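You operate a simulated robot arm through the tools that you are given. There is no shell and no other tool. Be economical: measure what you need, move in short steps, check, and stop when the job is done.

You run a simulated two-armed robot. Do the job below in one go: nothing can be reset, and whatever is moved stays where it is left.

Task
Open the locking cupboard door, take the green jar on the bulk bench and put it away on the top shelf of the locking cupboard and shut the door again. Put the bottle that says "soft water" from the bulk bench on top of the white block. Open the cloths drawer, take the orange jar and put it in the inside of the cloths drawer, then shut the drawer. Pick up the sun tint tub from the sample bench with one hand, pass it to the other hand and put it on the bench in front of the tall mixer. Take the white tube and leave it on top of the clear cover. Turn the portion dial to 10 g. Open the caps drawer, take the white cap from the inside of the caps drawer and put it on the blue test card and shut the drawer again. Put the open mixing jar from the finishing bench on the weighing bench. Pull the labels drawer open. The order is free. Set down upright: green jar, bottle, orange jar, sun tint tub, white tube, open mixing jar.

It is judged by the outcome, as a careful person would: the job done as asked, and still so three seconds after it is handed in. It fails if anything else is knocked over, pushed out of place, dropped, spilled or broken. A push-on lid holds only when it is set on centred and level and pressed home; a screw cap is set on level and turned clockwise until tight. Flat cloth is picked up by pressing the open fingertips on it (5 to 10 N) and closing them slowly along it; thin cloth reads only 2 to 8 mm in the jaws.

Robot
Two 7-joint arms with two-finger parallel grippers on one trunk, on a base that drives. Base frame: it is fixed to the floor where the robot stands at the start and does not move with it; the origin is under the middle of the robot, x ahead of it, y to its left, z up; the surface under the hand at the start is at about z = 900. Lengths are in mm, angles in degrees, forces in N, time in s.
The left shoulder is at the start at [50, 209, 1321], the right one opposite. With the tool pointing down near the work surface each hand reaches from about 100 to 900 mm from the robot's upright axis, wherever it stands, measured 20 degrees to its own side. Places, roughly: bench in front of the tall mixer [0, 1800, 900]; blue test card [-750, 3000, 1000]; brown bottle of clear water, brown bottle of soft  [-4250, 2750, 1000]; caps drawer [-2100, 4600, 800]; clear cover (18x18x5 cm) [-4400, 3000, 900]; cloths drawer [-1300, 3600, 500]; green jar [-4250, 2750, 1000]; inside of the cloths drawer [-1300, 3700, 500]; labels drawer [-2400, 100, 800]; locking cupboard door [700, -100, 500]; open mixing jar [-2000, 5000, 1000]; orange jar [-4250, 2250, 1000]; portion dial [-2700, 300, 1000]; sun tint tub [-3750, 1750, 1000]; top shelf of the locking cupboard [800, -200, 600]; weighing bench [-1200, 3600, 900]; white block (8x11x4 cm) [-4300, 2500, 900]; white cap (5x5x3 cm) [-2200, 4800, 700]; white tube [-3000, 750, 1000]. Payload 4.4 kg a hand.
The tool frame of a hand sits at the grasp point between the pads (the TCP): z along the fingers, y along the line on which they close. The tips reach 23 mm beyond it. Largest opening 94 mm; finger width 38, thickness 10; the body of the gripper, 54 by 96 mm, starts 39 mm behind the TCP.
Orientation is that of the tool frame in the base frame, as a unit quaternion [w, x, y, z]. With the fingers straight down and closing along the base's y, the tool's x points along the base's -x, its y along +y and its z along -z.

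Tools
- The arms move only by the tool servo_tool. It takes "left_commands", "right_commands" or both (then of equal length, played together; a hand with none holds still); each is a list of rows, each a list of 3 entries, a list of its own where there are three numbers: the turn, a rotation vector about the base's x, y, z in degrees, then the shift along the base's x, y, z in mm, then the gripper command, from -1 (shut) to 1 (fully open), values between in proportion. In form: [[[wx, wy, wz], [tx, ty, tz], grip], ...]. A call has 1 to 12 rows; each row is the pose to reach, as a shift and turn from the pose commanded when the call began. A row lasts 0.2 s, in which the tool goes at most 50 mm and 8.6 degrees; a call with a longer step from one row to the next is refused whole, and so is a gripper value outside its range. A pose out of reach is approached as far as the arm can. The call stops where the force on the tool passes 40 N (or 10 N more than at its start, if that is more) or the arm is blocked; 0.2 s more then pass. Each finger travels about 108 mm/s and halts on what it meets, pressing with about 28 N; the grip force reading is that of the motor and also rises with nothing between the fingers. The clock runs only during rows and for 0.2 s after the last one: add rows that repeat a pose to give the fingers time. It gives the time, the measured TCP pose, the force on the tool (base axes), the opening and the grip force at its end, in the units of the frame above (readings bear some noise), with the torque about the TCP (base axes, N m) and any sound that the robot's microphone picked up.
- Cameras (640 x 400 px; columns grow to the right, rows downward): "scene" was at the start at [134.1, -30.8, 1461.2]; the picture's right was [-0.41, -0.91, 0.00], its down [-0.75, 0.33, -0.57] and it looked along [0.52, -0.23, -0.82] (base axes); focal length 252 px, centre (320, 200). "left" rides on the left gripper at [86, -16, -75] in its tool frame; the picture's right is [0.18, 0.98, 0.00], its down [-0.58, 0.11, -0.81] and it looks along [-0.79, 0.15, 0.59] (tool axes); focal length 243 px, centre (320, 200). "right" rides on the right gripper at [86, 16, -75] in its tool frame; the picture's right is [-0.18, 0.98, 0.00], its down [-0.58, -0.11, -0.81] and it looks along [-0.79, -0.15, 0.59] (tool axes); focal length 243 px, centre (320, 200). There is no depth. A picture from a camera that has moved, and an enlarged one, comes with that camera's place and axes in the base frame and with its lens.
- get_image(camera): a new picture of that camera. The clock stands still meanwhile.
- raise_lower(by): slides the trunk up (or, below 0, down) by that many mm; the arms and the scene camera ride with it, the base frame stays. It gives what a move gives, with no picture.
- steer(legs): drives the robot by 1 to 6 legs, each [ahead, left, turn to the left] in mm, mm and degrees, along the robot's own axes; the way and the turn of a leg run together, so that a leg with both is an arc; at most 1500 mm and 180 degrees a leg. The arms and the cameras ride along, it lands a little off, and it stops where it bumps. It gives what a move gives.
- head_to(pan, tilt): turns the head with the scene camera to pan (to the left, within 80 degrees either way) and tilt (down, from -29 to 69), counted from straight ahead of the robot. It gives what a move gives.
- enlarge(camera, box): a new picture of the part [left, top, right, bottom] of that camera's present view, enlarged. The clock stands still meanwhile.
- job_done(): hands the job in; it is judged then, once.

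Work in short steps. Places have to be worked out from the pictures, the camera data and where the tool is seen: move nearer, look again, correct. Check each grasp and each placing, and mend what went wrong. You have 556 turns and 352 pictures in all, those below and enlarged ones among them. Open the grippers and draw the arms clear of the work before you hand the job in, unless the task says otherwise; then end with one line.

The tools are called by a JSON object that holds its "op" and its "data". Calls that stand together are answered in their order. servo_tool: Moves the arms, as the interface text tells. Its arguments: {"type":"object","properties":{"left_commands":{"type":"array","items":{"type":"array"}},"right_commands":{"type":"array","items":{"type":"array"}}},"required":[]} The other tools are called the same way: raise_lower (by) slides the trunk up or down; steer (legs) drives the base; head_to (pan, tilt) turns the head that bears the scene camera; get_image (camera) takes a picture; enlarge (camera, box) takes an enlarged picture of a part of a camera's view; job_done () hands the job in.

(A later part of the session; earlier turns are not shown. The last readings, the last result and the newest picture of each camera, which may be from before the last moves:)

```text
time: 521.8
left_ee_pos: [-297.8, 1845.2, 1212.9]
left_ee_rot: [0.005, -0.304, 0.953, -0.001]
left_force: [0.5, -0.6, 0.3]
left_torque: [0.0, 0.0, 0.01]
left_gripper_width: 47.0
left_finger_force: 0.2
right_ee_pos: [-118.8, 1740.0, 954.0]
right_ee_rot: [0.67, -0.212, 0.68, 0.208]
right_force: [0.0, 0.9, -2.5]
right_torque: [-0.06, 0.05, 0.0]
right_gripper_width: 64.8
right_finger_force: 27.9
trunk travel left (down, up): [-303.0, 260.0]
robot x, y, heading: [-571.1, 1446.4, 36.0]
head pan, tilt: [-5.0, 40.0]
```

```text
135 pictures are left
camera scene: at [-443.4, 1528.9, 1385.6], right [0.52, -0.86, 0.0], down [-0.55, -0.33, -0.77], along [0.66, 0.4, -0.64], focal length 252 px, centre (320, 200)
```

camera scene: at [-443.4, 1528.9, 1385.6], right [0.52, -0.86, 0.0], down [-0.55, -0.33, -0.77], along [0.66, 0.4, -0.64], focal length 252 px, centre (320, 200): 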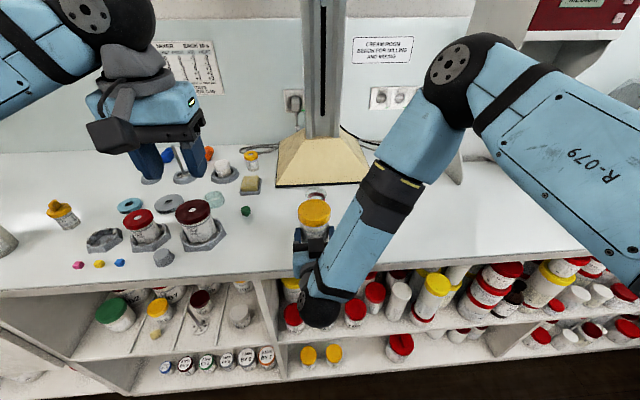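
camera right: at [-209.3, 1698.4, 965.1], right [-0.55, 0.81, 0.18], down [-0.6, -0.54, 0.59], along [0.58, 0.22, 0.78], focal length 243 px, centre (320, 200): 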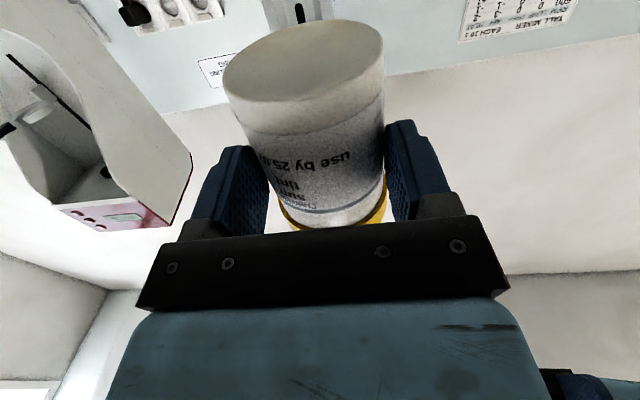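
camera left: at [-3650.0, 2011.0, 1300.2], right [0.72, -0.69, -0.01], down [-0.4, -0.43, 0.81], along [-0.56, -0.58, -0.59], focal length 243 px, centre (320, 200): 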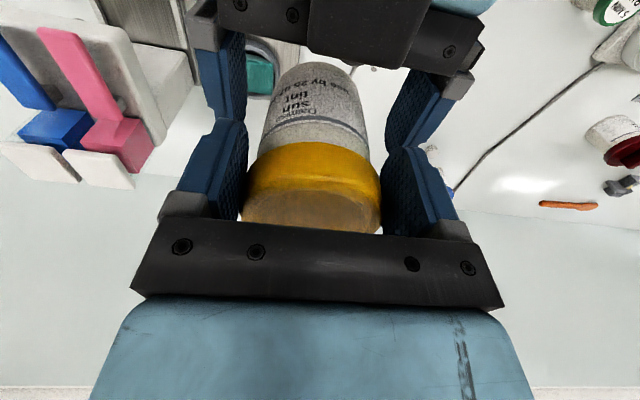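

{"op": "raise_lower", "data": {"by": -12}}

{"op": "enlarge", "data": {"camera": "scene", "box": [250, 170, 390, 290]}}

```text
time: 522.4
left_ee_pos: [-299.4, 1844.8, 1201.8]
left_ee_rot: [0.006, -0.304, 0.953, -0.001]
left_force: [0.5, -0.2, 0.0]
left_torque: [0.04, -0.01, -0.01]
left_gripper_width: 47.1
left_finger_force: 0.0
right_ee_pos: [-120.5, 1740.5, 943.3]
right_ee_rot: [0.672, -0.21, 0.678, 0.209]
right_force: [-1.5, -1.2, 22.4]
right_torque: [0.24, -0.57, 0.12]
right_gripper_width: 64.9
right_finger_force: 28.2
trunk travel left (down, up): [-291.0, 272.0]
robot x, y, heading: [-568.4, 1449.5, 35.9]
head pan, tilt: [-5.0, 40.0]
```

```text
3.33 times, centred on (320, 230) of scene
camera zoom: at [-445.1, 1527.7, 1374.2], right [0.52, -0.86, 0.0], down [-0.55, -0.33, -0.77], along [0.66, 0.4, -0.64], focal length 841 px, centre (320, 100)
```

zoom: 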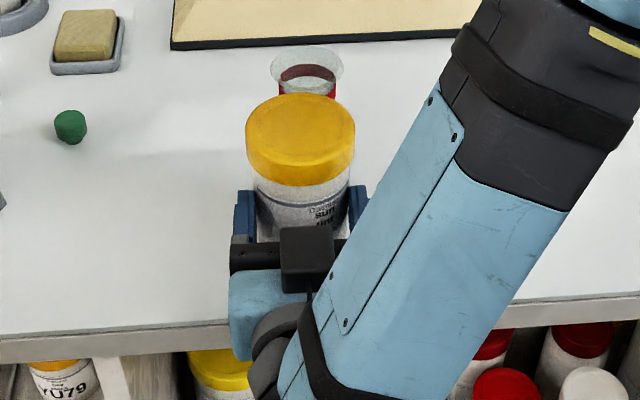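

The contact point is at the tub's far bottom edge: it leans forward ~10°. I raise 15 mm and pitch the hand up 10° to stand it upright, then re-lower.

{"op": "raise_lower", "data": {"by": 18}}

{"op": "servo_tool", "data": {"right_commands": [[[2, -2.7, 0], [0, 0, 0], -1], [[4, -5.4, 0], [0, 0, 0], -1], [[5.9, -8.1, 0], [0, 0, 0], -1]]}}

{"op": "enlarge", "data": {"camera": "scene", "box": [250, 170, 390, 290]}}

```text
time: 523.1
left_ee_pos: [-296.9, 1846.9, 1218.3]
left_ee_rot: [0.005, -0.303, 0.953, -0.001]
left_force: [1.1, 0.3, -1.2]
left_torque: [0.02, 0.01, -0.02]
left_gripper_width: 47.0
left_finger_force: 0.0
right_ee_pos: [-120.5, 1739.8, 958.5]
right_ee_rot: [0.67, -0.212, 0.68, 0.208]
right_force: [0.2, 0.0, -2.1]
right_torque: [-0.01, 0.05, 0.01]
right_gripper_width: 64.4
right_finger_force: 28.1
trunk travel left (down, up): [-309.0, 254.0]
robot x, y, heading: [-575.6, 1448.6, 36.1]
head pan, tilt: [-5.0, 40.0]
```

```text
time: 523.9
left_ee_pos: [-298.3, 1845.6, 1217.9]
left_ee_rot: [0.005, -0.304, 0.953, 0.0]
left_force: [1.3, -0.3, -0.5]
left_torque: [0.04, -0.03, -0.02]
left_gripper_width: 46.9
left_finger_force: 0.0
right_ee_pos: [-142.5, 1753.0, 980.3]
right_ee_rot: [0.726, -0.188, 0.623, 0.224]
right_force: [-0.1, -1.0, -2.0]
right_torque: [-0.03, 0.04, 0.04]
right_gripper_width: 64.6
right_finger_force: 27.9
right hand out of reach, approached as far as the arm can: row 1, 2, 3
trunk travel left (down, up): [-309.0, 254.0]
robot x, y, heading: [-572.3, 1444.3, 35.7]
head pan, tilt: [-5.0, 40.0]
```

```text
3.33 times, centred on (320, 230) of scene
camera zoom: at [-443.5, 1529.3, 1391.5], right [0.52, -0.86, 0.0], down [-0.55, -0.33, -0.77], along [0.66, 0.4, -0.64], focal length 841 px, centre (320, 100)
```

zoom: 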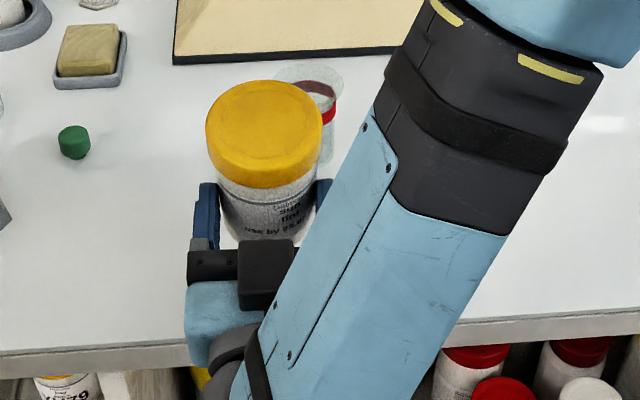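

{"op": "raise_lower", "data": {"by": -30}}

{"op": "raise_lower", "data": {"by": -5}}

```text
time: 524.6
left_ee_pos: [-297.7, 1846.2, 1188.7]
left_ee_rot: [0.005, -0.303, 0.953, -0.001]
left_force: [0.4, -0.7, 0.2]
left_torque: [0.04, 0.0, 0.02]
left_gripper_width: 47.0
left_finger_force: 0.0
right_ee_pos: [-142.6, 1752.6, 950.7]
right_ee_rot: [0.726, -0.188, 0.622, 0.224]
right_force: [0.5, -0.1, -2.1]
right_torque: [-0.04, 0.04, 0.01]
right_gripper_width: 64.5
right_finger_force: 27.4
trunk travel left (down, up): [-279.0, 284.0]
robot x, y, heading: [-572.1, 1445.7, 36.2]
head pan, tilt: [-5.0, 40.0]
```

```text
time: 525.2
left_ee_pos: [-297.0, 1844.6, 1183.9]
left_ee_rot: [0.005, -0.305, 0.952, -0.002]
left_force: [-0.3, -0.3, 0.0]
left_torque: [-0.02, 0.01, 0.01]
left_gripper_width: 46.9
left_finger_force: 0.0
right_ee_pos: [-142.7, 1753.3, 945.9]
right_ee_rot: [0.726, -0.188, 0.623, 0.224]
right_force: [0.9, 0.4, -2.5]
right_torque: [-0.07, 0.03, 0.0]
right_gripper_width: 64.5
right_finger_force: 28.5
trunk travel left (down, up): [-274.0, 289.0]
robot x, y, heading: [-573.5, 1448.8, 36.2]
head pan, tilt: [-5.0, 40.0]
```

{"op": "raise_lower", "data": {"by": -5}}

{"op": "raise_lower", "data": {"by": -4}}

```text
time: 525.7
left_ee_pos: [-298.2, 1843.6, 1179.6]
left_ee_rot: [0.006, -0.303, 0.953, -0.001]
left_force: [-0.1, -0.3, 0.1]
left_torque: [-0.01, -0.02, -0.04]
left_gripper_width: 46.9
left_finger_force: 0.0
right_ee_pos: [-142.7, 1752.8, 942.9]
right_ee_rot: [0.727, -0.187, 0.621, 0.225]
right_force: [1.5, -1.2, 16.2]
right_torque: [-0.06, -0.1, 0.04]
right_gripper_width: 64.4
right_finger_force: 28.6
trunk travel left (down, up): [-269.0, 294.0]
robot x, y, heading: [-570.7, 1447.4, 36.0]
head pan, tilt: [-5.0, 40.0]
```

```text
time: 526.2
left_ee_pos: [-296.8, 1846.3, 1174.2]
left_ee_rot: [0.005, -0.303, 0.953, -0.001]
left_force: [-0.6, -0.1, 0.0]
left_torque: [-0.01, 0.03, -0.03]
left_gripper_width: 46.9
left_finger_force: 0.0
right_ee_pos: [-141.9, 1752.8, 935.6]
right_ee_rot: [0.725, -0.189, 0.623, 0.223]
right_force: [-0.3, 0.0, -0.2]
right_torque: [-0.01, 0.03, -0.04]
right_gripper_width: 0.0
right_finger_force: 27.8
trunk travel left (down, up): [-265.0, 298.0]
robot x, y, heading: [-572.6, 1448.7, 36.2]
head pan, tilt: [-5.0, 40.0]
```

The tub popped out of the grip. I look immediately.

{"op": "get_image", "data": {"camera": "scene"}}

{"op": "get_image", "data": {"camera": "right"}}

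```text
132 pictures are left
camera scene: at [-443.0, 1529.3, 1347.1], right [0.52, -0.86, 0.0], down [-0.55, -0.33, -0.77], along [0.66, 0.4, -0.64], focal length 252 px, centre (320, 200)
```

scene: 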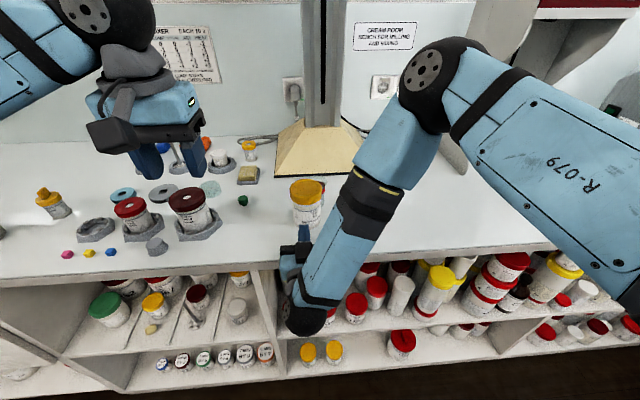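

```text
131 pictures are left
camera right: at [-203.1, 1733.7, 838.2], right [-0.57, 0.8, 0.19], down [-0.67, -0.59, 0.45], along [0.47, 0.13, 0.87], focal length 243 px, centre (320, 200)
```

right: 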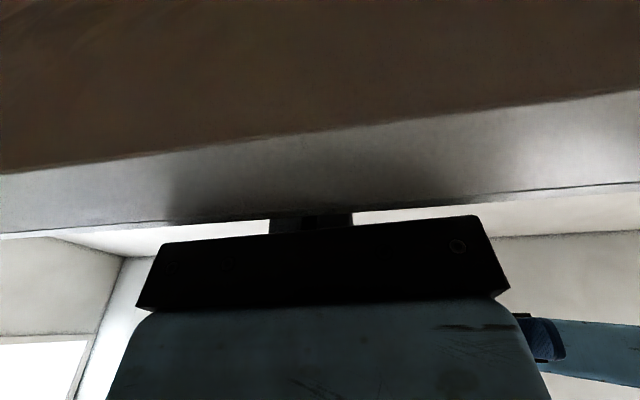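

The tub squeezed forward out of the fingers and seems to stand upright. Zoom to check it and the little red jar.

{"op": "enlarge", "data": {"camera": "scene", "box": [230, 120, 390, 260]}}

```text
2.86 times, centred on (310, 190) of scene
camera zoom: at [-443.0, 1529.3, 1347.1], right [0.52, -0.86, 0.0], down [-0.55, -0.33, -0.77], along [0.66, 0.4, -0.64], focal length 721 px, centre (349, 229)
```

zoom: 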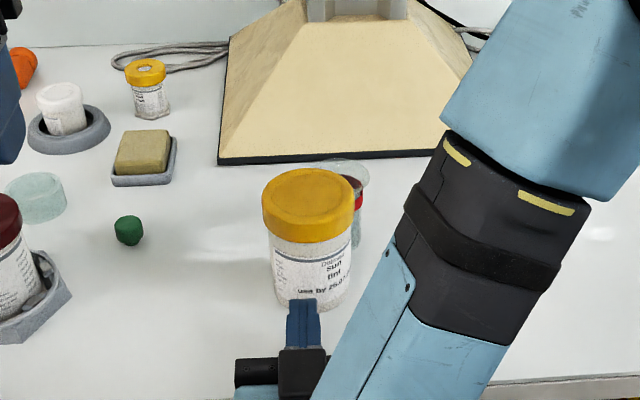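

The tub stands upright in front of the tall mixer, the little jar untouched. I back the base straight off.

{"op": "steer", "data": {"legs": [[-400, 0, 0]]}}

{"op": "raise_lower", "data": {"by": 136}}

{"op": "get_image", "data": {"camera": "scene"}}

```text
time: 528.7
left_ee_pos: [-622.5, 1610.3, 1174.2]
left_ee_rot: [0.005, -0.304, 0.953, -0.002]
left_force: [-0.2, 0.3, 0.5]
left_torque: [-0.03, -0.01, -0.01]
left_gripper_width: 47.2
left_finger_force: 0.0
right_ee_pos: [-466.6, 1517.0, 937.2]
right_ee_rot: [0.726, -0.188, 0.622, 0.224]
right_force: [0.8, -0.1, -1.0]
right_torque: [-0.01, -0.03, 0.0]
right_gripper_width: 0.0
right_finger_force: 28.1
trunk travel left (down, up): [-265.0, 298.0]
robot x, y, heading: [-895.8, 1211.5, 35.9]
head pan, tilt: [-5.0, 40.0]
```

```text
time: 530.4
left_ee_pos: [-621.6, 1610.6, 1310.6]
left_ee_rot: [0.005, -0.305, 0.952, -0.001]
left_force: [0.3, 0.6, -0.5]
left_torque: [0.02, -0.01, 0.01]
left_gripper_width: 46.9
left_finger_force: 0.1
right_ee_pos: [-465.0, 1518.9, 1073.5]
right_ee_rot: [0.725, -0.189, 0.623, 0.225]
right_force: [-0.7, -0.9, 0.3]
right_torque: [-0.03, -0.01, -0.01]
right_gripper_width: 0.0
right_finger_force: 27.8
trunk travel left (down, up): [-401.0, 162.0]
robot x, y, heading: [-895.6, 1215.2, 36.2]
head pan, tilt: [-5.0, 40.0]
```

```text
129 pictures are left
camera scene: at [-766.1, 1293.8, 1483.4], right [0.52, -0.86, 0.0], down [-0.55, -0.33, -0.77], along [0.66, 0.4, -0.64], focal length 252 px, centre (320, 200)
```

scene: 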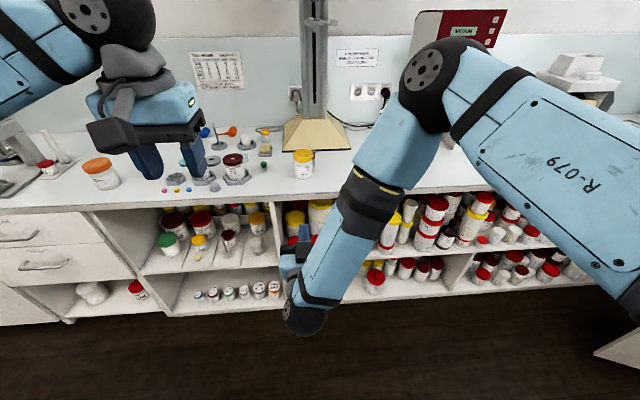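

Tub standing fine. Return the right hand to pointing down.

{"op": "servo_tool", "data": {"right_commands": [[[-4.85, 6.65, 0], [5, -7, 10], -1], [[-9.7, 13.3, 0], [10, -14, 20], -1], [[-14.5, 20, 0], [15, -21, 30], 0], [[-19.4, 26.6, 0], [20, -28, 40], 0], [[-24.2, 33.3, 0], [25, -35, 50], 0], [[-29.1, 39.9, 0], [30, -42, 60], 0], [[-34, 46.6, 0], [35, -49, 70], 0], [[-38.8, 53.2, 0], [40, -56, 80], 0], [[-43.6, 59.9, 0], [45, -63, 90], 0], [[-48.5, 66.5, 0], [50, -70, 100], 0], [[-53.4, 73.2, 0], [55, -77, 110], 0], [[-58.2, 79.8, 0], [60, -84, 120], 0]]}}

```text
time: 533.0
left_ee_pos: [-621.3, 1611.1, 1310.5]
left_ee_rot: [0.006, -0.305, 0.952, -0.001]
left_force: [-0.5, 0.2, -0.1]
left_torque: [0.0, 0.0, 0.01]
left_gripper_width: 46.9
left_finger_force: 0.1
right_ee_pos: [-403.5, 1433.2, 1192.3]
right_ee_rot: [0.004, -0.31, 0.951, -0.017]
right_force: [0.4, -0.4, 0.4]
right_torque: [0.0, 0.02, -0.02]
right_gripper_width: 46.9
right_finger_force: 0.0
trunk travel left (down, up): [-401.0, 162.0]
robot x, y, heading: [-896.7, 1210.5, 36.2]
head pan, tilt: [-5.0, 40.0]
```

Now the green jar: back off, turn around and drive to the bulk bench.

{"op": "steer", "data": {"legs": [[-480, 0, 0], [0, 0, 90], [0, 0, 90], [0, -1500, 0], [0, -1500, 0], [0, -200, 0]]}}

{"op": "head_to", "data": {"pan": 0, "tilt": 35}}

{"op": "get_image", "data": {"camera": "scene"}}

```text
time: 571.0
left_ee_pos: [-3436.3, 3081.8, 1310.6]
left_ee_rot: [-0.001, 0.952, 0.305, -0.005]
left_force: [0.8, -0.1, -0.1]
left_torque: [0.03, 0.03, -0.04]
left_gripper_width: 46.9
left_finger_force: 0.1
right_ee_pos: [-3652.8, 3258.2, 1192.0]
right_ee_rot: [-0.016, 0.951, 0.31, -0.006]
right_force: [0.0, 0.4, -0.5]
right_torque: [0.01, -0.01, -0.01]
right_gripper_width: 47.0
right_finger_force: 0.1
trunk travel left (down, up): [-401.0, 162.0]
robot x, y, heading: [-3163.5, 3480.3, -143.9]
head pan, tilt: [-5.0, 40.0]
```

```text
time: 571.6
left_ee_pos: [-3437.8, 3082.3, 1311.3]
left_ee_rot: [-0.001, 0.953, 0.304, -0.005]
left_force: [-0.3, -0.5, 1.2]
left_torque: [0.02, 0.01, 0.01]
left_gripper_width: 46.9
left_finger_force: 0.1
right_ee_pos: [-3652.9, 3258.4, 1193.1]
right_ee_rot: [-0.016, 0.951, 0.308, -0.007]
right_force: [1.3, 0.7, 0.1]
right_torque: [-0.02, 0.01, 0.0]
right_gripper_width: 47.0
right_finger_force: 0.1
trunk travel left (down, up): [-401.0, 162.0]
robot x, y, heading: [-3163.9, 3479.8, -144.0]
head pan, tilt: [0.0, 35.0]
```

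```text
128 pictures are left
camera scene: at [-3288.2, 3387.7, 1491.0], right [-0.59, 0.81, 0.0], down [0.46, 0.34, -0.82], along [-0.66, -0.48, -0.57], focal length 252 px, centre (320, 200)
```

scene: 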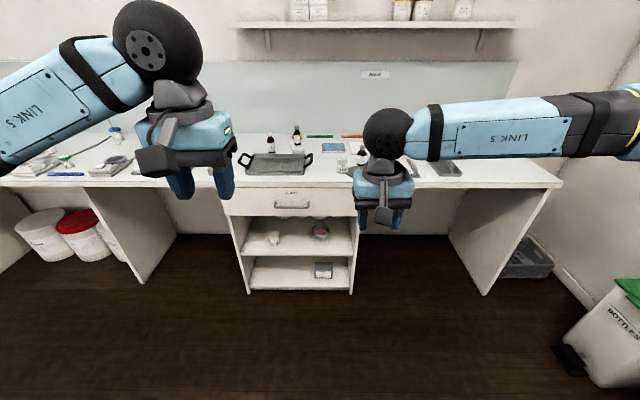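

I drive up: forward 580, right 220.

{"op": "steer", "data": {"legs": [[0, -220, 0], [580, 0, 0]]}}

{"op": "head_to", "data": {"pan": 8, "tilt": 45}}

{"op": "get_image", "data": {"camera": "scene"}}

{"op": "get_image", "data": {"camera": "left"}}

```text
time: 577.1
left_ee_pos: [-4034.5, 2918.2, 1311.4]
left_ee_rot: [-0.002, 0.953, 0.303, -0.005]
left_force: [0.7, 0.4, 0.6]
left_torque: [-0.01, -0.03, -0.01]
left_gripper_width: 46.8
left_finger_force: 0.0
right_ee_pos: [-4250.3, 3095.5, 1193.1]
right_ee_rot: [-0.016, 0.951, 0.308, -0.006]
right_force: [-0.3, 0.2, 0.2]
right_torque: [0.04, -0.04, 0.03]
right_gripper_width: 47.1
right_finger_force: 0.0
trunk travel left (down, up): [-401.0, 162.0]
robot x, y, heading: [-3761.2, 3318.9, -143.9]
head pan, tilt: [0.0, 35.0]
```

```text
time: 577.8
left_ee_pos: [-4035.7, 2917.2, 1311.1]
left_ee_rot: [-0.001, 0.952, 0.305, -0.005]
left_force: [0.0, 0.7, 0.1]
left_torque: [0.0, 0.02, -0.01]
left_gripper_width: 46.8
left_finger_force: 0.0
right_ee_pos: [-4251.4, 3094.7, 1192.6]
right_ee_rot: [-0.016, 0.951, 0.308, -0.007]
right_force: [0.2, 0.1, -0.3]
right_torque: [0.03, -0.03, -0.03]
right_gripper_width: 47.1
right_finger_force: 0.0
trunk travel left (down, up): [-401.0, 162.0]
robot x, y, heading: [-3763.8, 3314.6, -144.2]
head pan, tilt: [8.0, 45.0]
```

```text
127 pictures are left
camera scene: at [-3872.5, 3218.0, 1476.2], right [-0.69, 0.72, 0.0], down [0.51, 0.49, -0.71], along [-0.51, -0.49, -0.71], focal length 252 px, centre (320, 200)
```

scene: 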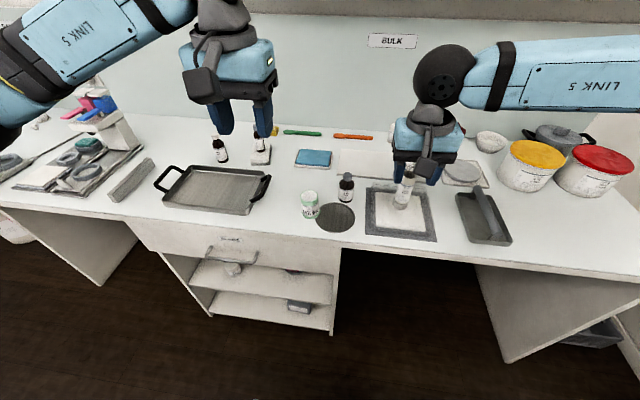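

```text
126 pictures are left
camera left: at [-3974.2, 2981.6, 1385.0], right [0.72, -0.69, -0.01], down [-0.4, -0.42, 0.81], along [-0.57, -0.58, -0.59], focal length 243 px, centre (320, 200)
```

left: 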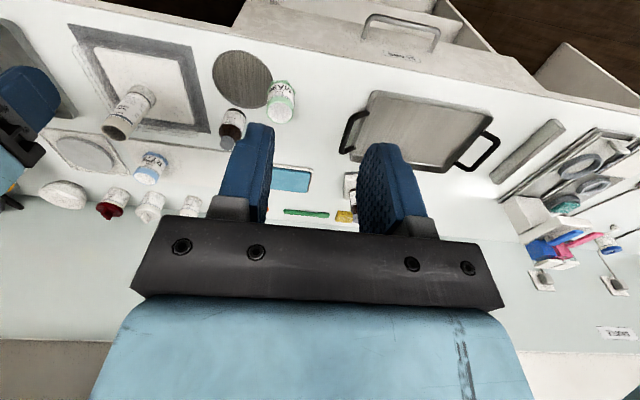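

Everything placed so far still stands. I pitch the left hand 50° and go to the pre-grasp for the green jar.

{"op": "servo_tool", "data": {"left_commands": [[[-4.2, 5.8, 0], [-10, -3, -20], 0.9], [[-8.4, 11.6, 0], [-25, -7, -50], 0.9], [[-12.6, 17.4, 0], [-40, -10, -85], 0.9], [[-16.8, 23.1, 0], [-55, -14, -120], 0.9], [[-21, 28.9, 0], [-70, -18, -155], 0.9], [[-25.2, 34.7, 0], [-85, -22, -190], 0.9], [[-29.4, 40.5, 0], [-98, -25, -230], 0.9], [[-29.4, 40.5, 0], [-110, -28, -270], 0.9]]}}

{"op": "get_image", "data": {"camera": "left"}}

{"op": "enlarge", "data": {"camera": "scene", "box": [230, 140, 400, 260]}}

```text
time: 579.6
left_ee_pos: [-4145.5, 2890.0, 1039.6]
left_ee_rot: [0.132, 0.862, 0.273, -0.407]
left_force: [-0.4, -0.3, -0.9]
left_torque: [-0.02, 0.0, 0.0]
left_gripper_width: 89.0
left_finger_force: 0.0
right_ee_pos: [-4251.6, 3095.0, 1192.3]
right_ee_rot: [-0.017, 0.951, 0.308, -0.006]
right_force: [0.9, -0.4, -0.4]
right_torque: [-0.02, 0.0, -0.01]
right_gripper_width: 47.0
right_finger_force: 0.0
trunk travel left (down, up): [-401.0, 162.0]
robot x, y, heading: [-3762.0, 3314.3, -143.9]
head pan, tilt: [8.0, 45.0]
```

```text
125 pictures are left
camera left: at [-4063.5, 2967.5, 1020.3], right [0.66, -0.73, -0.14], down [0.27, 0.06, 0.96], along [-0.7, -0.68, 0.24], focal length 243 px, centre (320, 200)
```

left: 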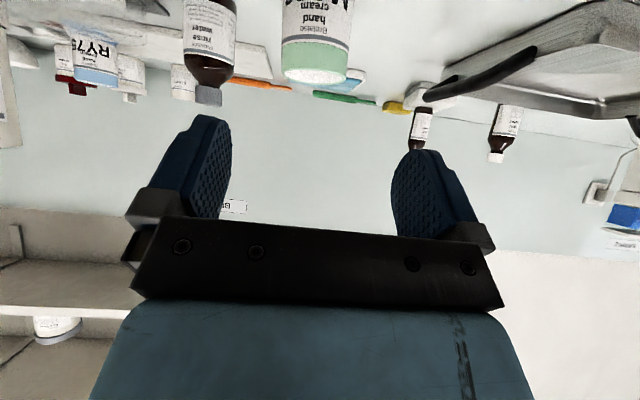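

```text
3.33 times, centred on (315, 200) of scene
camera zoom: at [-3872.9, 3217.7, 1476.2], right [-0.7, 0.72, 0.0], down [0.51, 0.49, -0.71], along [-0.51, -0.49, -0.71], focal length 841 px, centre (337, 200)
```

zoom: 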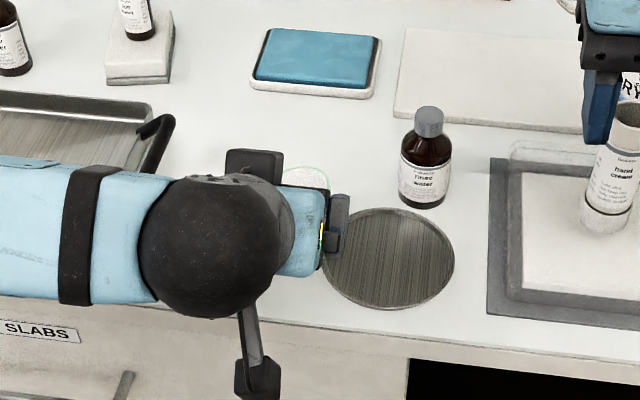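

Rim height comes out at z≈974. I advance so the TCP is 20 mm below the rim on the jar's axis, then close gently.

{"op": "servo_tool", "data": {"left_commands": [[[0, 0, 0], [0, 0, -14], 0.9], [[0, 0, 0], [-17, -12, -28], 0.9], [[0, 0, 0], [-34, -25, -43], 0.9], [[0, 0, 0], [-50, -37, -57], 0.9], [[0, 0, 0], [-62, -45, -70], 0.9], [[0, 0, 0], [-68, -50, -84], 0.9]]}}

{"op": "get_image", "data": {"camera": "left"}}

```text
time: 581.0
left_ee_pos: [-4213.0, 2838.5, 956.9]
left_ee_rot: [0.133, 0.862, 0.274, -0.406]
left_force: [-0.1, 0.6, 0.3]
left_torque: [0.01, 0.01, -0.02]
left_gripper_width: 89.1
left_finger_force: 0.1
right_ee_pos: [-4250.6, 3094.7, 1193.3]
right_ee_rot: [-0.016, 0.951, 0.308, -0.007]
right_force: [0.4, -0.4, -0.1]
right_torque: [-0.01, 0.02, 0.0]
right_gripper_width: 47.1
right_finger_force: 0.1
trunk travel left (down, up): [-401.0, 162.0]
robot x, y, heading: [-3759.4, 3316.6, -144.0]
head pan, tilt: [8.0, 45.0]
```

```text
123 pictures are left
camera left: at [-4131.6, 2918.1, 937.6], right [0.66, -0.73, -0.14], down [0.27, 0.06, 0.96], along [-0.7, -0.68, 0.24], focal length 243 px, centre (320, 200)
```

left: 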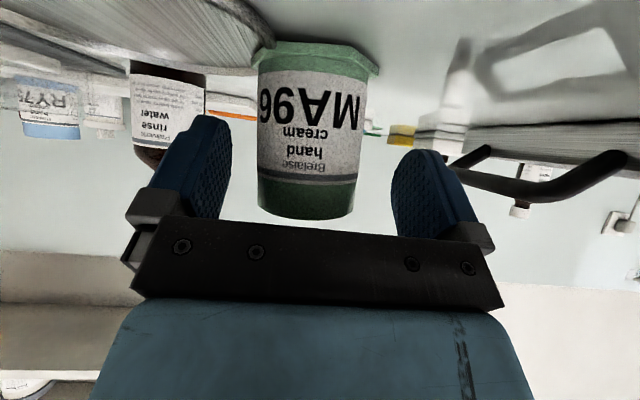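

{"op": "servo_tool", "data": {"left_commands": [[[0, 0, 0], [0, 0, 0], 0.6], [[0, 0, 0], [0, 0, 0], 0.4], [[0, 0, 0], [0, 0, 0], 0.2], [[0, 0, 0], [0, 0, 0], -0.3], [[0, 0, 0], [0, 0, 0], -1], [[0, 0, 0], [0, 0, 6], -1], [[0, 0, 0], [0, 0, 20], -1], [[0, 0, 0], [0, 0, 45], -1]]}}

{"op": "get_image", "data": {"camera": "left"}}

```text
time: 582.8
left_ee_pos: [-4213.0, 2839.2, 1002.5]
left_ee_rot: [0.132, 0.862, 0.275, -0.406]
left_force: [-0.4, 0.2, -0.4]
left_torque: [-0.01, -0.01, 0.0]
left_gripper_width: 51.9
left_finger_force: 27.9
right_ee_pos: [-4250.7, 3093.3, 1192.3]
right_ee_rot: [-0.017, 0.951, 0.308, -0.006]
right_force: [0.3, -0.6, -0.7]
right_torque: [-0.02, -0.01, -0.02]
right_gripper_width: 46.9
right_finger_force: 0.1
trunk travel left (down, up): [-401.0, 162.0]
robot x, y, heading: [-3759.3, 3317.6, -144.0]
head pan, tilt: [8.0, 45.0]
```

```text
122 pictures are left
camera left: at [-4131.2, 2918.1, 983.2], right [0.66, -0.73, -0.14], down [0.27, 0.06, 0.96], along [-0.7, -0.68, 0.24], focal length 243 px, centre (320, 200)
```

left: 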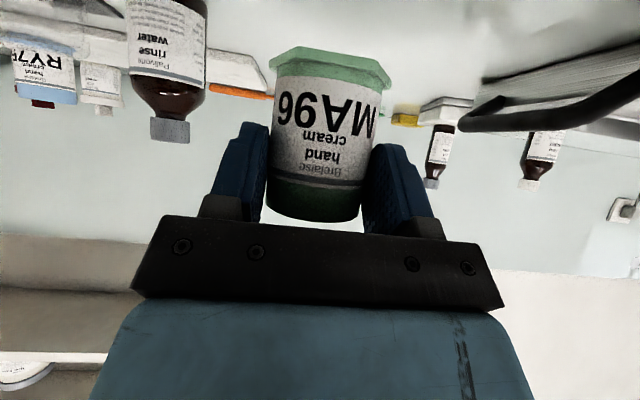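

Held securely (52 mm). Lift, draw in, then drive to the cupboard.

{"op": "servo_tool", "data": {"left_commands": [[[0, 0, 0], [0, 0, 40], -1], [[0, 0, 0], [0, 0, 80], -1], [[0, 0, 0], [10, 7, 120], -1], [[0, 0, 0], [30, 20, 150], -1], [[0, 0, 0], [60, 42, 170], -1], [[0, 0, 0], [90, 64, 180], -1]]}}

{"op": "steer", "data": {"legs": [[-600, 0, 0], [0, 0, 90], [1500, 0, 0]]}}

{"op": "get_image", "data": {"camera": "left"}}

```text
time: 584.2
left_ee_pos: [-4123.0, 2903.6, 1181.5]
left_ee_rot: [0.132, 0.862, 0.273, -0.407]
left_force: [1.0, 1.1, -0.5]
left_torque: [-0.01, 0.02, -0.01]
left_gripper_width: 51.6
left_finger_force: 27.8
right_ee_pos: [-4249.7, 3096.2, 1194.0]
right_ee_rot: [-0.016, 0.951, 0.309, -0.007]
right_force: [0.2, -0.1, -0.3]
right_torque: [-0.01, -0.01, 0.0]
right_gripper_width: 47.2
right_finger_force: 0.0
trunk travel left (down, up): [-401.0, 162.0]
robot x, y, heading: [-3765.5, 3316.2, -143.9]
head pan, tilt: [8.0, 45.0]
```

```text
time: 598.4
left_ee_pos: [-1965.5, 2103.7, 1180.9]
left_ee_rot: [0.382, 0.409, 0.807, -0.191]
left_force: [0.1, -0.6, -0.3]
left_torque: [0.07, 0.02, 0.0]
left_gripper_width: 51.4
left_finger_force: 28.1
right_ee_pos: [-2153.8, 1972.9, 1192.5]
right_ee_rot: [-0.007, 0.446, 0.895, -0.016]
right_force: [-0.4, 0.0, -0.5]
right_torque: [-0.01, 0.02, 0.02]
right_gripper_width: 47.0
right_finger_force: 0.0
trunk travel left (down, up): [-401.0, 162.0]
robot x, y, heading: [-2386.4, 2460.1, -52.5]
head pan, tilt: [8.0, 45.0]
```

```text
121 pictures are left
camera left: at [-2045.8, 2186.0, 1162.6], right [0.72, 0.68, -0.14], down [-0.07, 0.27, 0.96], along [0.69, -0.68, 0.24], focal length 243 px, centre (320, 200)
```

left: 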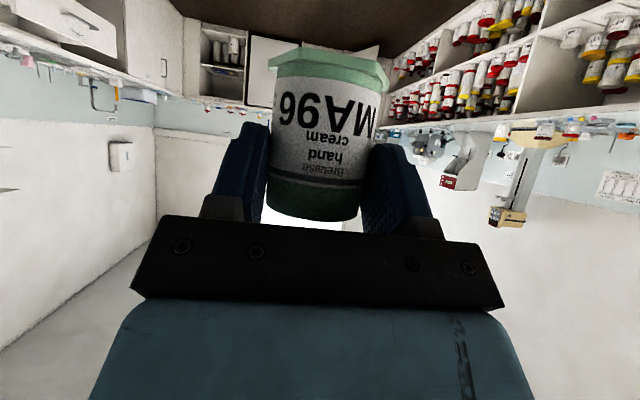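

{"op": "steer", "data": {"legs": [[1400, 250, -1.3], [950, 350, 0]]}}

{"op": "head_to", "data": {"pan": -5, "tilt": 30}}

{"op": "get_image", "data": {"camera": "scene"}}

```text
time: 610.4
left_ee_pos: [-120.9, 526.5, 1181.3]
left_ee_rot: [0.379, 0.424, 0.799, -0.198]
left_force: [0.5, -0.6, 0.4]
left_torque: [0.0, -0.02, 0.02]
left_gripper_width: 50.9
left_finger_force: 27.9
right_ee_pos: [-314.7, 401.2, 1193.8]
right_ee_rot: [-0.007, 0.463, 0.886, -0.015]
right_force: [-0.5, 0.3, 0.4]
right_torque: [-0.04, 0.0, 0.0]
right_gripper_width: 47.1
right_finger_force: 0.0
trunk travel left (down, up): [-401.0, 162.0]
robot x, y, heading: [-527.7, 897.5, -55.1]
head pan, tilt: [8.0, 45.0]
```

```text
time: 611.1
left_ee_pos: [-119.5, 525.5, 1181.2]
left_ee_rot: [0.378, 0.424, 0.799, -0.197]
left_force: [0.0, -0.4, -0.6]
left_torque: [0.0, -0.02, 0.0]
left_gripper_width: 50.8
left_finger_force: 27.8
right_ee_pos: [-312.9, 401.6, 1193.7]
right_ee_rot: [-0.007, 0.462, 0.886, -0.016]
right_force: [0.5, 0.3, -0.3]
right_torque: [0.02, 0.0, 0.0]
right_gripper_width: 46.9
right_finger_force: 0.1
trunk travel left (down, up): [-401.0, 162.0]
robot x, y, heading: [-527.0, 898.2, -55.2]
head pan, tilt: [-5.0, 30.0]
```

```text
120 pictures are left
camera scene: at [-440.2, 760.7, 1498.8], right [-0.87, -0.5, 0.0], down [-0.25, 0.43, -0.87], along [0.43, -0.75, -0.5], focal length 252 px, centre (320, 200)
```

scene: 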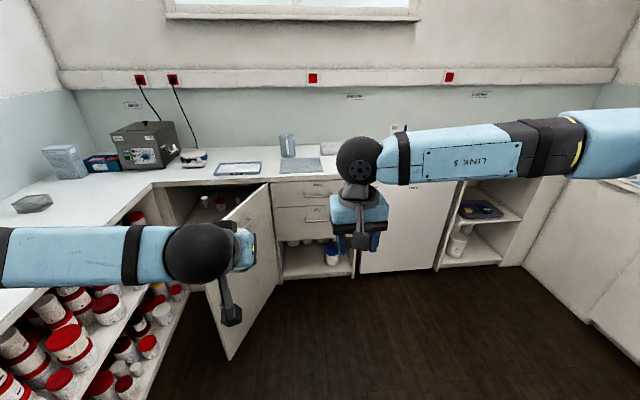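

{"op": "enlarge", "data": {"camera": "scene", "box": [120, 150, 320, 290]}}

```text
2.86 times, centred on (220, 220) of scene
camera zoom: at [-440.2, 760.7, 1498.8], right [-0.87, -0.5, 0.0], down [-0.25, 0.43, -0.87], along [0.43, -0.75, -0.5], focal length 721 px, centre (606, 143)
```

zoom: 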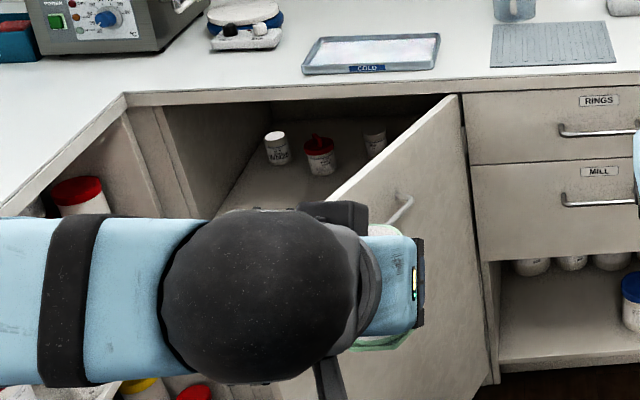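

I move to face the opening: left 350, then forward 550.

{"op": "steer", "data": {"legs": [[0, 350, 1], [500, 0, 0]]}}

{"op": "head_to", "data": {"pan": 5, "tilt": 40}}

{"op": "get_image", "data": {"camera": "scene"}}

```text
time: 617.3
left_ee_pos: [466.0, 325.7, 1181.9]
left_ee_rot: [0.379, 0.42, 0.801, -0.196]
left_force: [0.3, -0.4, 0.0]
left_torque: [0.0, 0.01, 0.0]
left_gripper_width: 51.1
left_finger_force: 28.1
right_ee_pos: [271.3, 199.9, 1192.2]
right_ee_rot: [-0.007, 0.458, 0.889, -0.016]
right_force: [-0.2, 0.8, 0.0]
right_torque: [0.03, -0.02, -0.02]
right_gripper_width: 47.2
right_finger_force: 0.1
trunk travel left (down, up): [-401.0, 162.0]
robot x, y, heading: [57.2, 691.7, -54.4]
head pan, tilt: [-5.0, 30.0]
```

```text
time: 618.1
left_ee_pos: [466.4, 325.3, 1182.3]
left_ee_rot: [0.379, 0.42, 0.801, -0.195]
left_force: [-0.4, -0.2, 0.3]
left_torque: [0.01, -0.05, 0.02]
left_gripper_width: 51.3
left_finger_force: 28.0
right_ee_pos: [272.3, 199.9, 1192.8]
right_ee_rot: [-0.007, 0.459, 0.888, -0.016]
right_force: [1.0, -0.1, -0.5]
right_torque: [-0.01, 0.02, -0.02]
right_gripper_width: 47.1
right_finger_force: 0.1
trunk travel left (down, up): [-401.0, 162.0]
robot x, y, heading: [55.8, 691.4, -54.2]
head pan, tilt: [5.0, 40.0]
```

```text
118 pictures are left
camera scene: at [151.4, 570.3, 1483.5], right [-0.76, -0.65, 0.0], down [-0.42, 0.49, -0.77], along [0.5, -0.58, -0.64], focal length 252 px, centre (320, 200)
```

scene: 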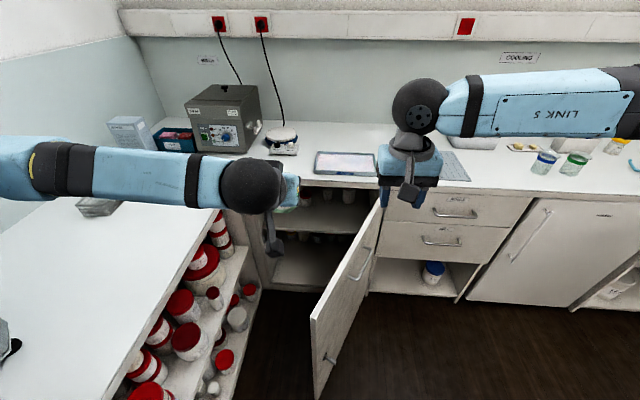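

{"op": "enlarge", "data": {"camera": "scene", "box": [220, 150, 400, 300]}}

```text
2.67 times, centred on (310, 225) of scene
camera zoom: at [151.4, 570.3, 1483.5], right [-0.76, -0.65, 0.0], down [-0.42, 0.49, -0.77], along [0.5, -0.58, -0.64], focal length 673 px, centre (347, 133)
```

zoom: 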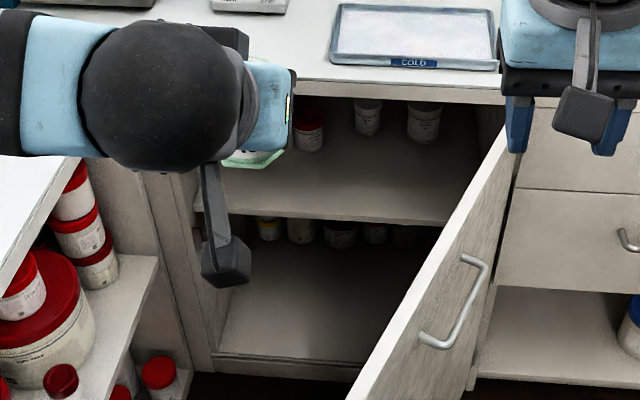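

Plan: the door must open further for me to stand near. I'll push its inner side with the right hand. First move the left hand (jar) aside, and the right hand over to the inner side of the door.

{"op": "servo_tool", "data": {"left_commands": [[[0, 0, 0], [21, 15, 10], -1], [[0, 0, 0], [42, 30, 20], -1], [[0, 0, 0], [63, 45, 30], -1], [[0, 0, 0], [84, 60, 40], -1], [[0, 0, 0], [105, 76, 50], -1]]}}

{"op": "servo_tool", "data": {"right_commands": [[[0, 0, 0], [28, 24, 0], -1], [[0, 0, 0], [56, 49, 0], -1], [[0, 0, 0], [84, 73, 0], -1], [[0, 0, 0], [112, 98, 0], -1], [[0, 0, 0], [140, 122, 0], -1], [[0, 0, 0], [168, 147, 0], -1]]}}

{"op": "get_image", "data": {"camera": "scene"}}

```text
time: 619.3
left_ee_pos: [571.1, 401.7, 1232.6]
left_ee_rot: [0.38, 0.419, 0.801, -0.195]
left_force: [-0.1, -0.6, -0.6]
left_torque: [0.0, 0.04, -0.02]
left_gripper_width: 50.9
left_finger_force: 28.1
right_ee_pos: [272.2, 201.7, 1192.8]
right_ee_rot: [-0.007, 0.459, 0.888, -0.016]
right_force: [-1.1, 0.8, -0.1]
right_torque: [-0.02, 0.06, 0.0]
right_gripper_width: 46.9
right_finger_force: 0.1
trunk travel left (down, up): [-401.0, 162.0]
robot x, y, heading: [53.5, 696.0, -54.5]
head pan, tilt: [5.0, 40.0]
```

```text
time: 620.7
left_ee_pos: [571.8, 403.1, 1231.3]
left_ee_rot: [0.379, 0.418, 0.802, -0.196]
left_force: [-1.0, 0.4, -0.1]
left_torque: [-0.02, -0.04, -0.01]
left_gripper_width: 51.0
left_finger_force: 28.4
right_ee_pos: [441.6, 349.3, 1192.1]
right_ee_rot: [-0.007, 0.458, 0.889, -0.016]
right_force: [0.9, -0.5, -0.2]
right_torque: [0.01, -0.01, 0.0]
right_gripper_width: 0.0
right_finger_force: 27.7
trunk travel left (down, up): [-401.0, 162.0]
robot x, y, heading: [56.2, 690.6, -54.4]
head pan, tilt: [5.0, 40.0]
```

```text
116 pictures are left
camera scene: at [152.9, 571.9, 1483.5], right [-0.76, -0.65, 0.0], down [-0.42, 0.49, -0.77], along [0.5, -0.58, -0.64], focal length 252 px, centre (320, 200)
```

scene: 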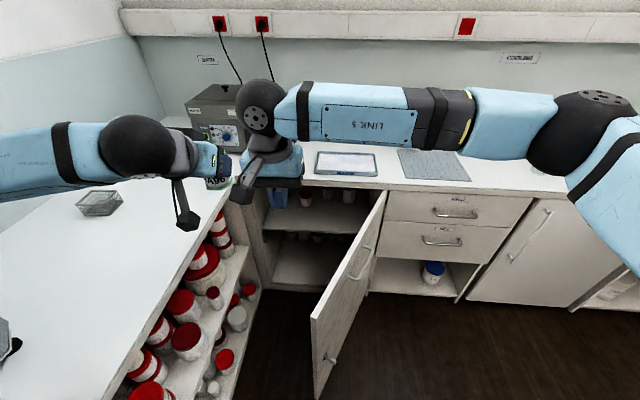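

Descend on the door's inner side to z≈800.

{"op": "servo_tool", "data": {"right_commands": [[[0, 0, 0], [0, 0, -44], -1], [[0, 0, 0], [0, 0, -88], -1], [[0, 0, 0], [0, 0, -132], -1], [[0, 0, 0], [0, 0, -176], -1], [[0, 0, 0], [0, 0, -220], -1], [[0, 0, 0], [0, 0, -264], -1], [[0, 0, 0], [0, 0, -308], -1], [[0, 0, 0], [0, 0, -350], -1], [[0, 0, 0], [0, 0, -385], -1]]}}

{"op": "get_image", "data": {"camera": "scene"}}

```text
time: 622.7
left_ee_pos: [570.6, 401.7, 1232.2]
left_ee_rot: [0.378, 0.419, 0.802, -0.195]
left_force: [0.0, -0.2, 0.2]
left_torque: [0.0, 0.0, 0.01]
left_gripper_width: 50.8
left_finger_force: 27.7
right_ee_pos: [441.2, 348.8, 808.2]
right_ee_rot: [-0.006, 0.458, 0.889, -0.017]
right_force: [0.6, -0.5, 0.5]
right_torque: [0.03, 0.01, 0.01]
right_gripper_width: 0.1
right_finger_force: 28.1
trunk travel left (down, up): [-401.0, 162.0]
robot x, y, heading: [56.4, 693.8, -54.6]
head pan, tilt: [5.0, 40.0]
```

```text
115 pictures are left
camera scene: at [151.7, 570.5, 1483.5], right [-0.76, -0.65, 0.0], down [-0.42, 0.49, -0.77], along [0.5, -0.58, -0.64], focal length 252 px, centre (320, 200)
```

scene: 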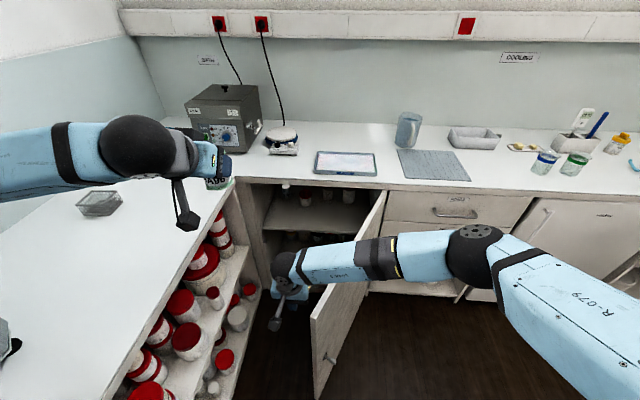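

Now sweep the door further open along its arc.

{"op": "servo_tool", "data": {"right_commands": [[[0, 0, 0], [-33.9, -2.1, 0], -1], [[0, 0, 0], [-67.5, -6.3, 0], -1], [[0, 0, 0], [-100.9, -12.5, 0], -1], [[0, 0, 0], [-133.9, -20.8, 0], -1], [[0, 0, 0], [-166.3, -31, 0], -1], [[0, 0, 0], [-197.9, -43.1, 0], -1], [[0, 0, 0], [-228.8, -57.3, 0], -1], [[0, 0, 0], [-258.8, -73.3, 0], -1], [[0, 0, 0], [-287.8, -91, 0], -1], [[0, 0, 0], [-315.6, -110.5, 0], -1], [[0, 0, 0], [-342.2, -131.7, 0], -1], [[0, 0, 0], [-367.3, -154.4, 0], -1]]}}

{"op": "get_image", "data": {"camera": "scene"}}

```text
time: 625.3
left_ee_pos: [569.8, 401.6, 1233.8]
left_ee_rot: [0.38, 0.419, 0.801, -0.196]
left_force: [1.1, -0.7, -0.1]
left_torque: [0.02, -0.01, 0.02]
left_gripper_width: 50.9
left_finger_force: 27.9
right_ee_pos: [72.2, 192.1, 807.5]
right_ee_rot: [-0.007, 0.458, 0.889, -0.016]
right_force: [-0.4, 0.7, -0.2]
right_torque: [0.02, 0.02, 0.0]
right_gripper_width: 0.3
right_finger_force: 27.9
trunk travel left (down, up): [-401.0, 162.0]
robot x, y, heading: [54.1, 690.6, -54.5]
head pan, tilt: [5.0, 40.0]
```

```text
114 pictures are left
camera scene: at [150.0, 570.4, 1483.6], right [-0.76, -0.65, 0.0], down [-0.42, 0.49, -0.77], along [0.5, -0.58, -0.64], focal length 252 px, centre (320, 200)
```

scene: 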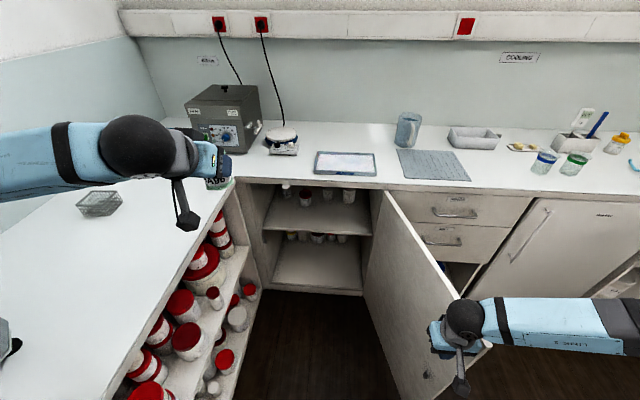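

A bit more opening for base clearance, then raise the right hand away.

{"op": "servo_tool", "data": {"right_commands": [[[0, 0, 0], [-20, -22, 0], -1], [[0, 0, 0], [-40, -45, 0], -1], [[0, 0, 0], [-58, -67, 0], -1], [[0, 0, 0], [-75, -89, 0], -1], [[0, 0, 0], [-65, -82, 40], -1], [[0, 0, 0], [-65, -82, 85], -1], [[0, 0, 0], [-65, -82, 130], -1], [[0, 0, 0], [-65, -82, 175], -1], [[0, 0, 0], [-65, -82, 220], -1], [[0, 0, 0], [-65, -82, 265], -1], [[0, 0, 0], [-65, -82, 310], -1], [[0, 0, 0], [-65, -82, 355], -1]]}}

{"op": "get_image", "data": {"camera": "scene"}}

```text
time: 627.9
left_ee_pos: [569.8, 401.9, 1232.6]
left_ee_rot: [0.38, 0.419, 0.801, -0.196]
left_force: [0.1, 1.4, 0.8]
left_torque: [-0.02, 0.02, -0.02]
left_gripper_width: 51.2
left_finger_force: 28.1
right_ee_pos: [9.6, 112.0, 1163.0]
right_ee_rot: [-0.007, 0.458, 0.889, -0.017]
right_force: [0.2, -0.1, -0.1]
right_torque: [0.04, 0.01, -0.01]
right_gripper_width: 0.1
right_finger_force: 28.1
trunk travel left (down, up): [-401.0, 162.0]
robot x, y, heading: [55.6, 688.4, -54.5]
head pan, tilt: [5.0, 40.0]
```

```text
113 pictures are left
camera scene: at [151.6, 571.0, 1483.4], right [-0.76, -0.65, 0.0], down [-0.42, 0.49, -0.77], along [0.5, -0.58, -0.64], focal length 252 px, centre (320, 200)
```

scene: 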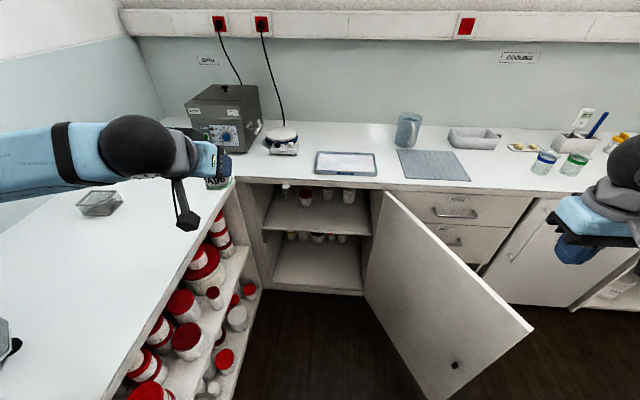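

Wide open now. Zoom on the top shelf to measure it.

{"op": "enlarge", "data": {"camera": "scene", "box": [230, 160, 400, 300]}}

```text
2.86 times, centred on (315, 230) of scene
camera zoom: at [151.6, 571.0, 1483.4], right [-0.76, -0.65, 0.0], down [-0.42, 0.49, -0.77], along [0.5, -0.58, -0.64], focal length 721 px, centre (334, 114)
```

zoom: 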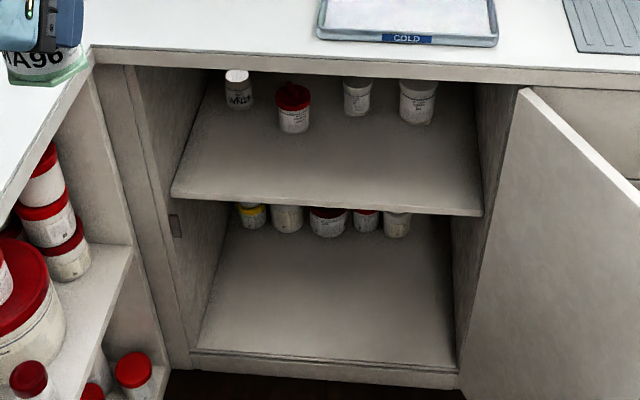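

Shelf z≈605, front edge flush. Target spot v≈560, u≈-535. I drive forward 300.

{"op": "steer", "data": {"legs": [[295, 0, 0.5]]}}

{"op": "get_image", "data": {"camera": "scene"}}

```text
time: 629.9
left_ee_pos: [745.9, 168.8, 1231.5]
left_ee_rot: [0.38, 0.415, 0.803, -0.194]
left_force: [0.4, -0.4, -0.4]
left_torque: [0.0, -0.01, -0.01]
left_gripper_width: 50.9
left_finger_force: 27.7
right_ee_pos: [188.6, -128.5, 1163.7]
right_ee_rot: [-0.008, 0.453, 0.891, -0.016]
right_force: [0.6, -0.5, 0.2]
right_torque: [0.02, 0.03, -0.01]
right_gripper_width: 0.0
right_finger_force: 27.8
trunk travel left (down, up): [-401.0, 162.0]
robot x, y, heading: [228.5, 456.0, -53.7]
head pan, tilt: [5.0, 40.0]
```

```text
111 pictures are left
camera scene: at [324.7, 333.7, 1483.5], right [-0.75, -0.66, 0.0], down [-0.42, 0.48, -0.77], along [0.5, -0.58, -0.64], focal length 252 px, centre (320, 200)
```

scene: 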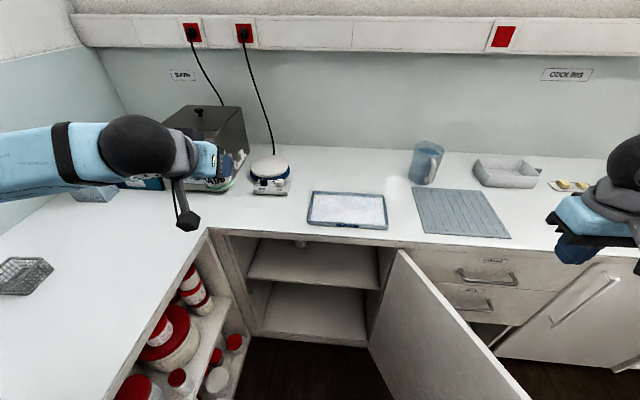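

Bring the jar down in front of the opening (z≈740).

{"op": "servo_tool", "data": {"left_commands": [[[0, 0, 0], [-20, -6, -30], -1], [[0, 0, 0], [-40, -12, -65], -1], [[0, 0, 0], [-60, -18, -105], -1], [[0, 0, 0], [-80, -24, -145], -1], [[0, 0, 0], [-100, -30, -185], -1], [[0, 0, 0], [-120, -37, -225], -1], [[0, 0, 0], [-135, -42, -270], -1], [[0, 0, 0], [-143, -44, -315], -1], [[0, 0, 0], [-143, -44, -360], -1], [[0, 0, 0], [-143, -44, -405], -1], [[0, 0, 0], [-143, -44, -450], -1], [[0, 0, 0], [-143, -44, -490], -1]]}}

{"op": "get_image", "data": {"camera": "scene"}}

{"op": "get_image", "data": {"camera": "left"}}

```text
time: 632.5
left_ee_pos: [576.8, 86.6, 765.9]
left_ee_rot: [0.378, 0.41, 0.812, -0.173]
left_force: [-0.3, -1.0, 0.2]
left_torque: [0.0, 0.01, -0.01]
left_gripper_width: 50.8
left_finger_force: 27.8
left hand out of reach, approached as far as the arm can: row 9, 10, 11, 12
right_ee_pos: [188.7, -128.4, 1163.0]
right_ee_rot: [-0.007, 0.453, 0.891, -0.015]
right_force: [-0.3, -0.4, 0.0]
right_torque: [0.03, 0.01, -0.01]
right_gripper_width: 0.0
right_finger_force: 27.9
trunk travel left (down, up): [-401.0, 162.0]
robot x, y, heading: [226.9, 453.0, -53.7]
head pan, tilt: [5.0, 40.0]
```

```text
110 pictures are left
camera scene: at [325.3, 333.4, 1483.5], right [-0.75, -0.66, 0.0], down [-0.42, 0.48, -0.77], along [0.5, -0.58, -0.64], focal length 252 px, centre (320, 200)
```

scene: 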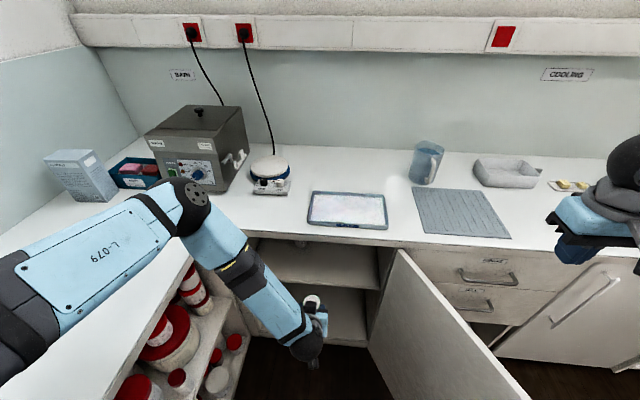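

```text
109 pictures are left
camera left: at [494.3, 167.9, 750.2], right [0.71, 0.69, -0.11], down [-0.07, 0.23, 0.97], along [0.7, -0.68, 0.21], focal length 243 px, centre (320, 200)
```

left: 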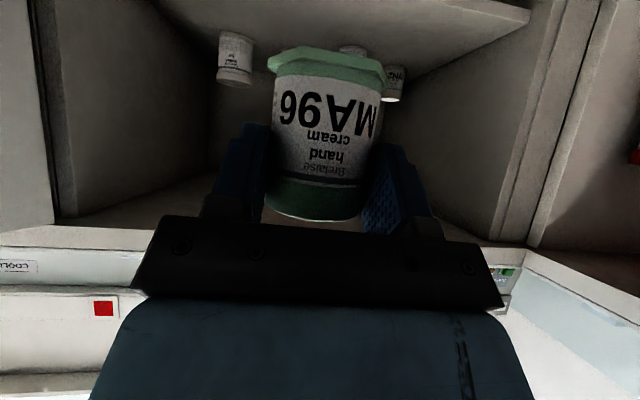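

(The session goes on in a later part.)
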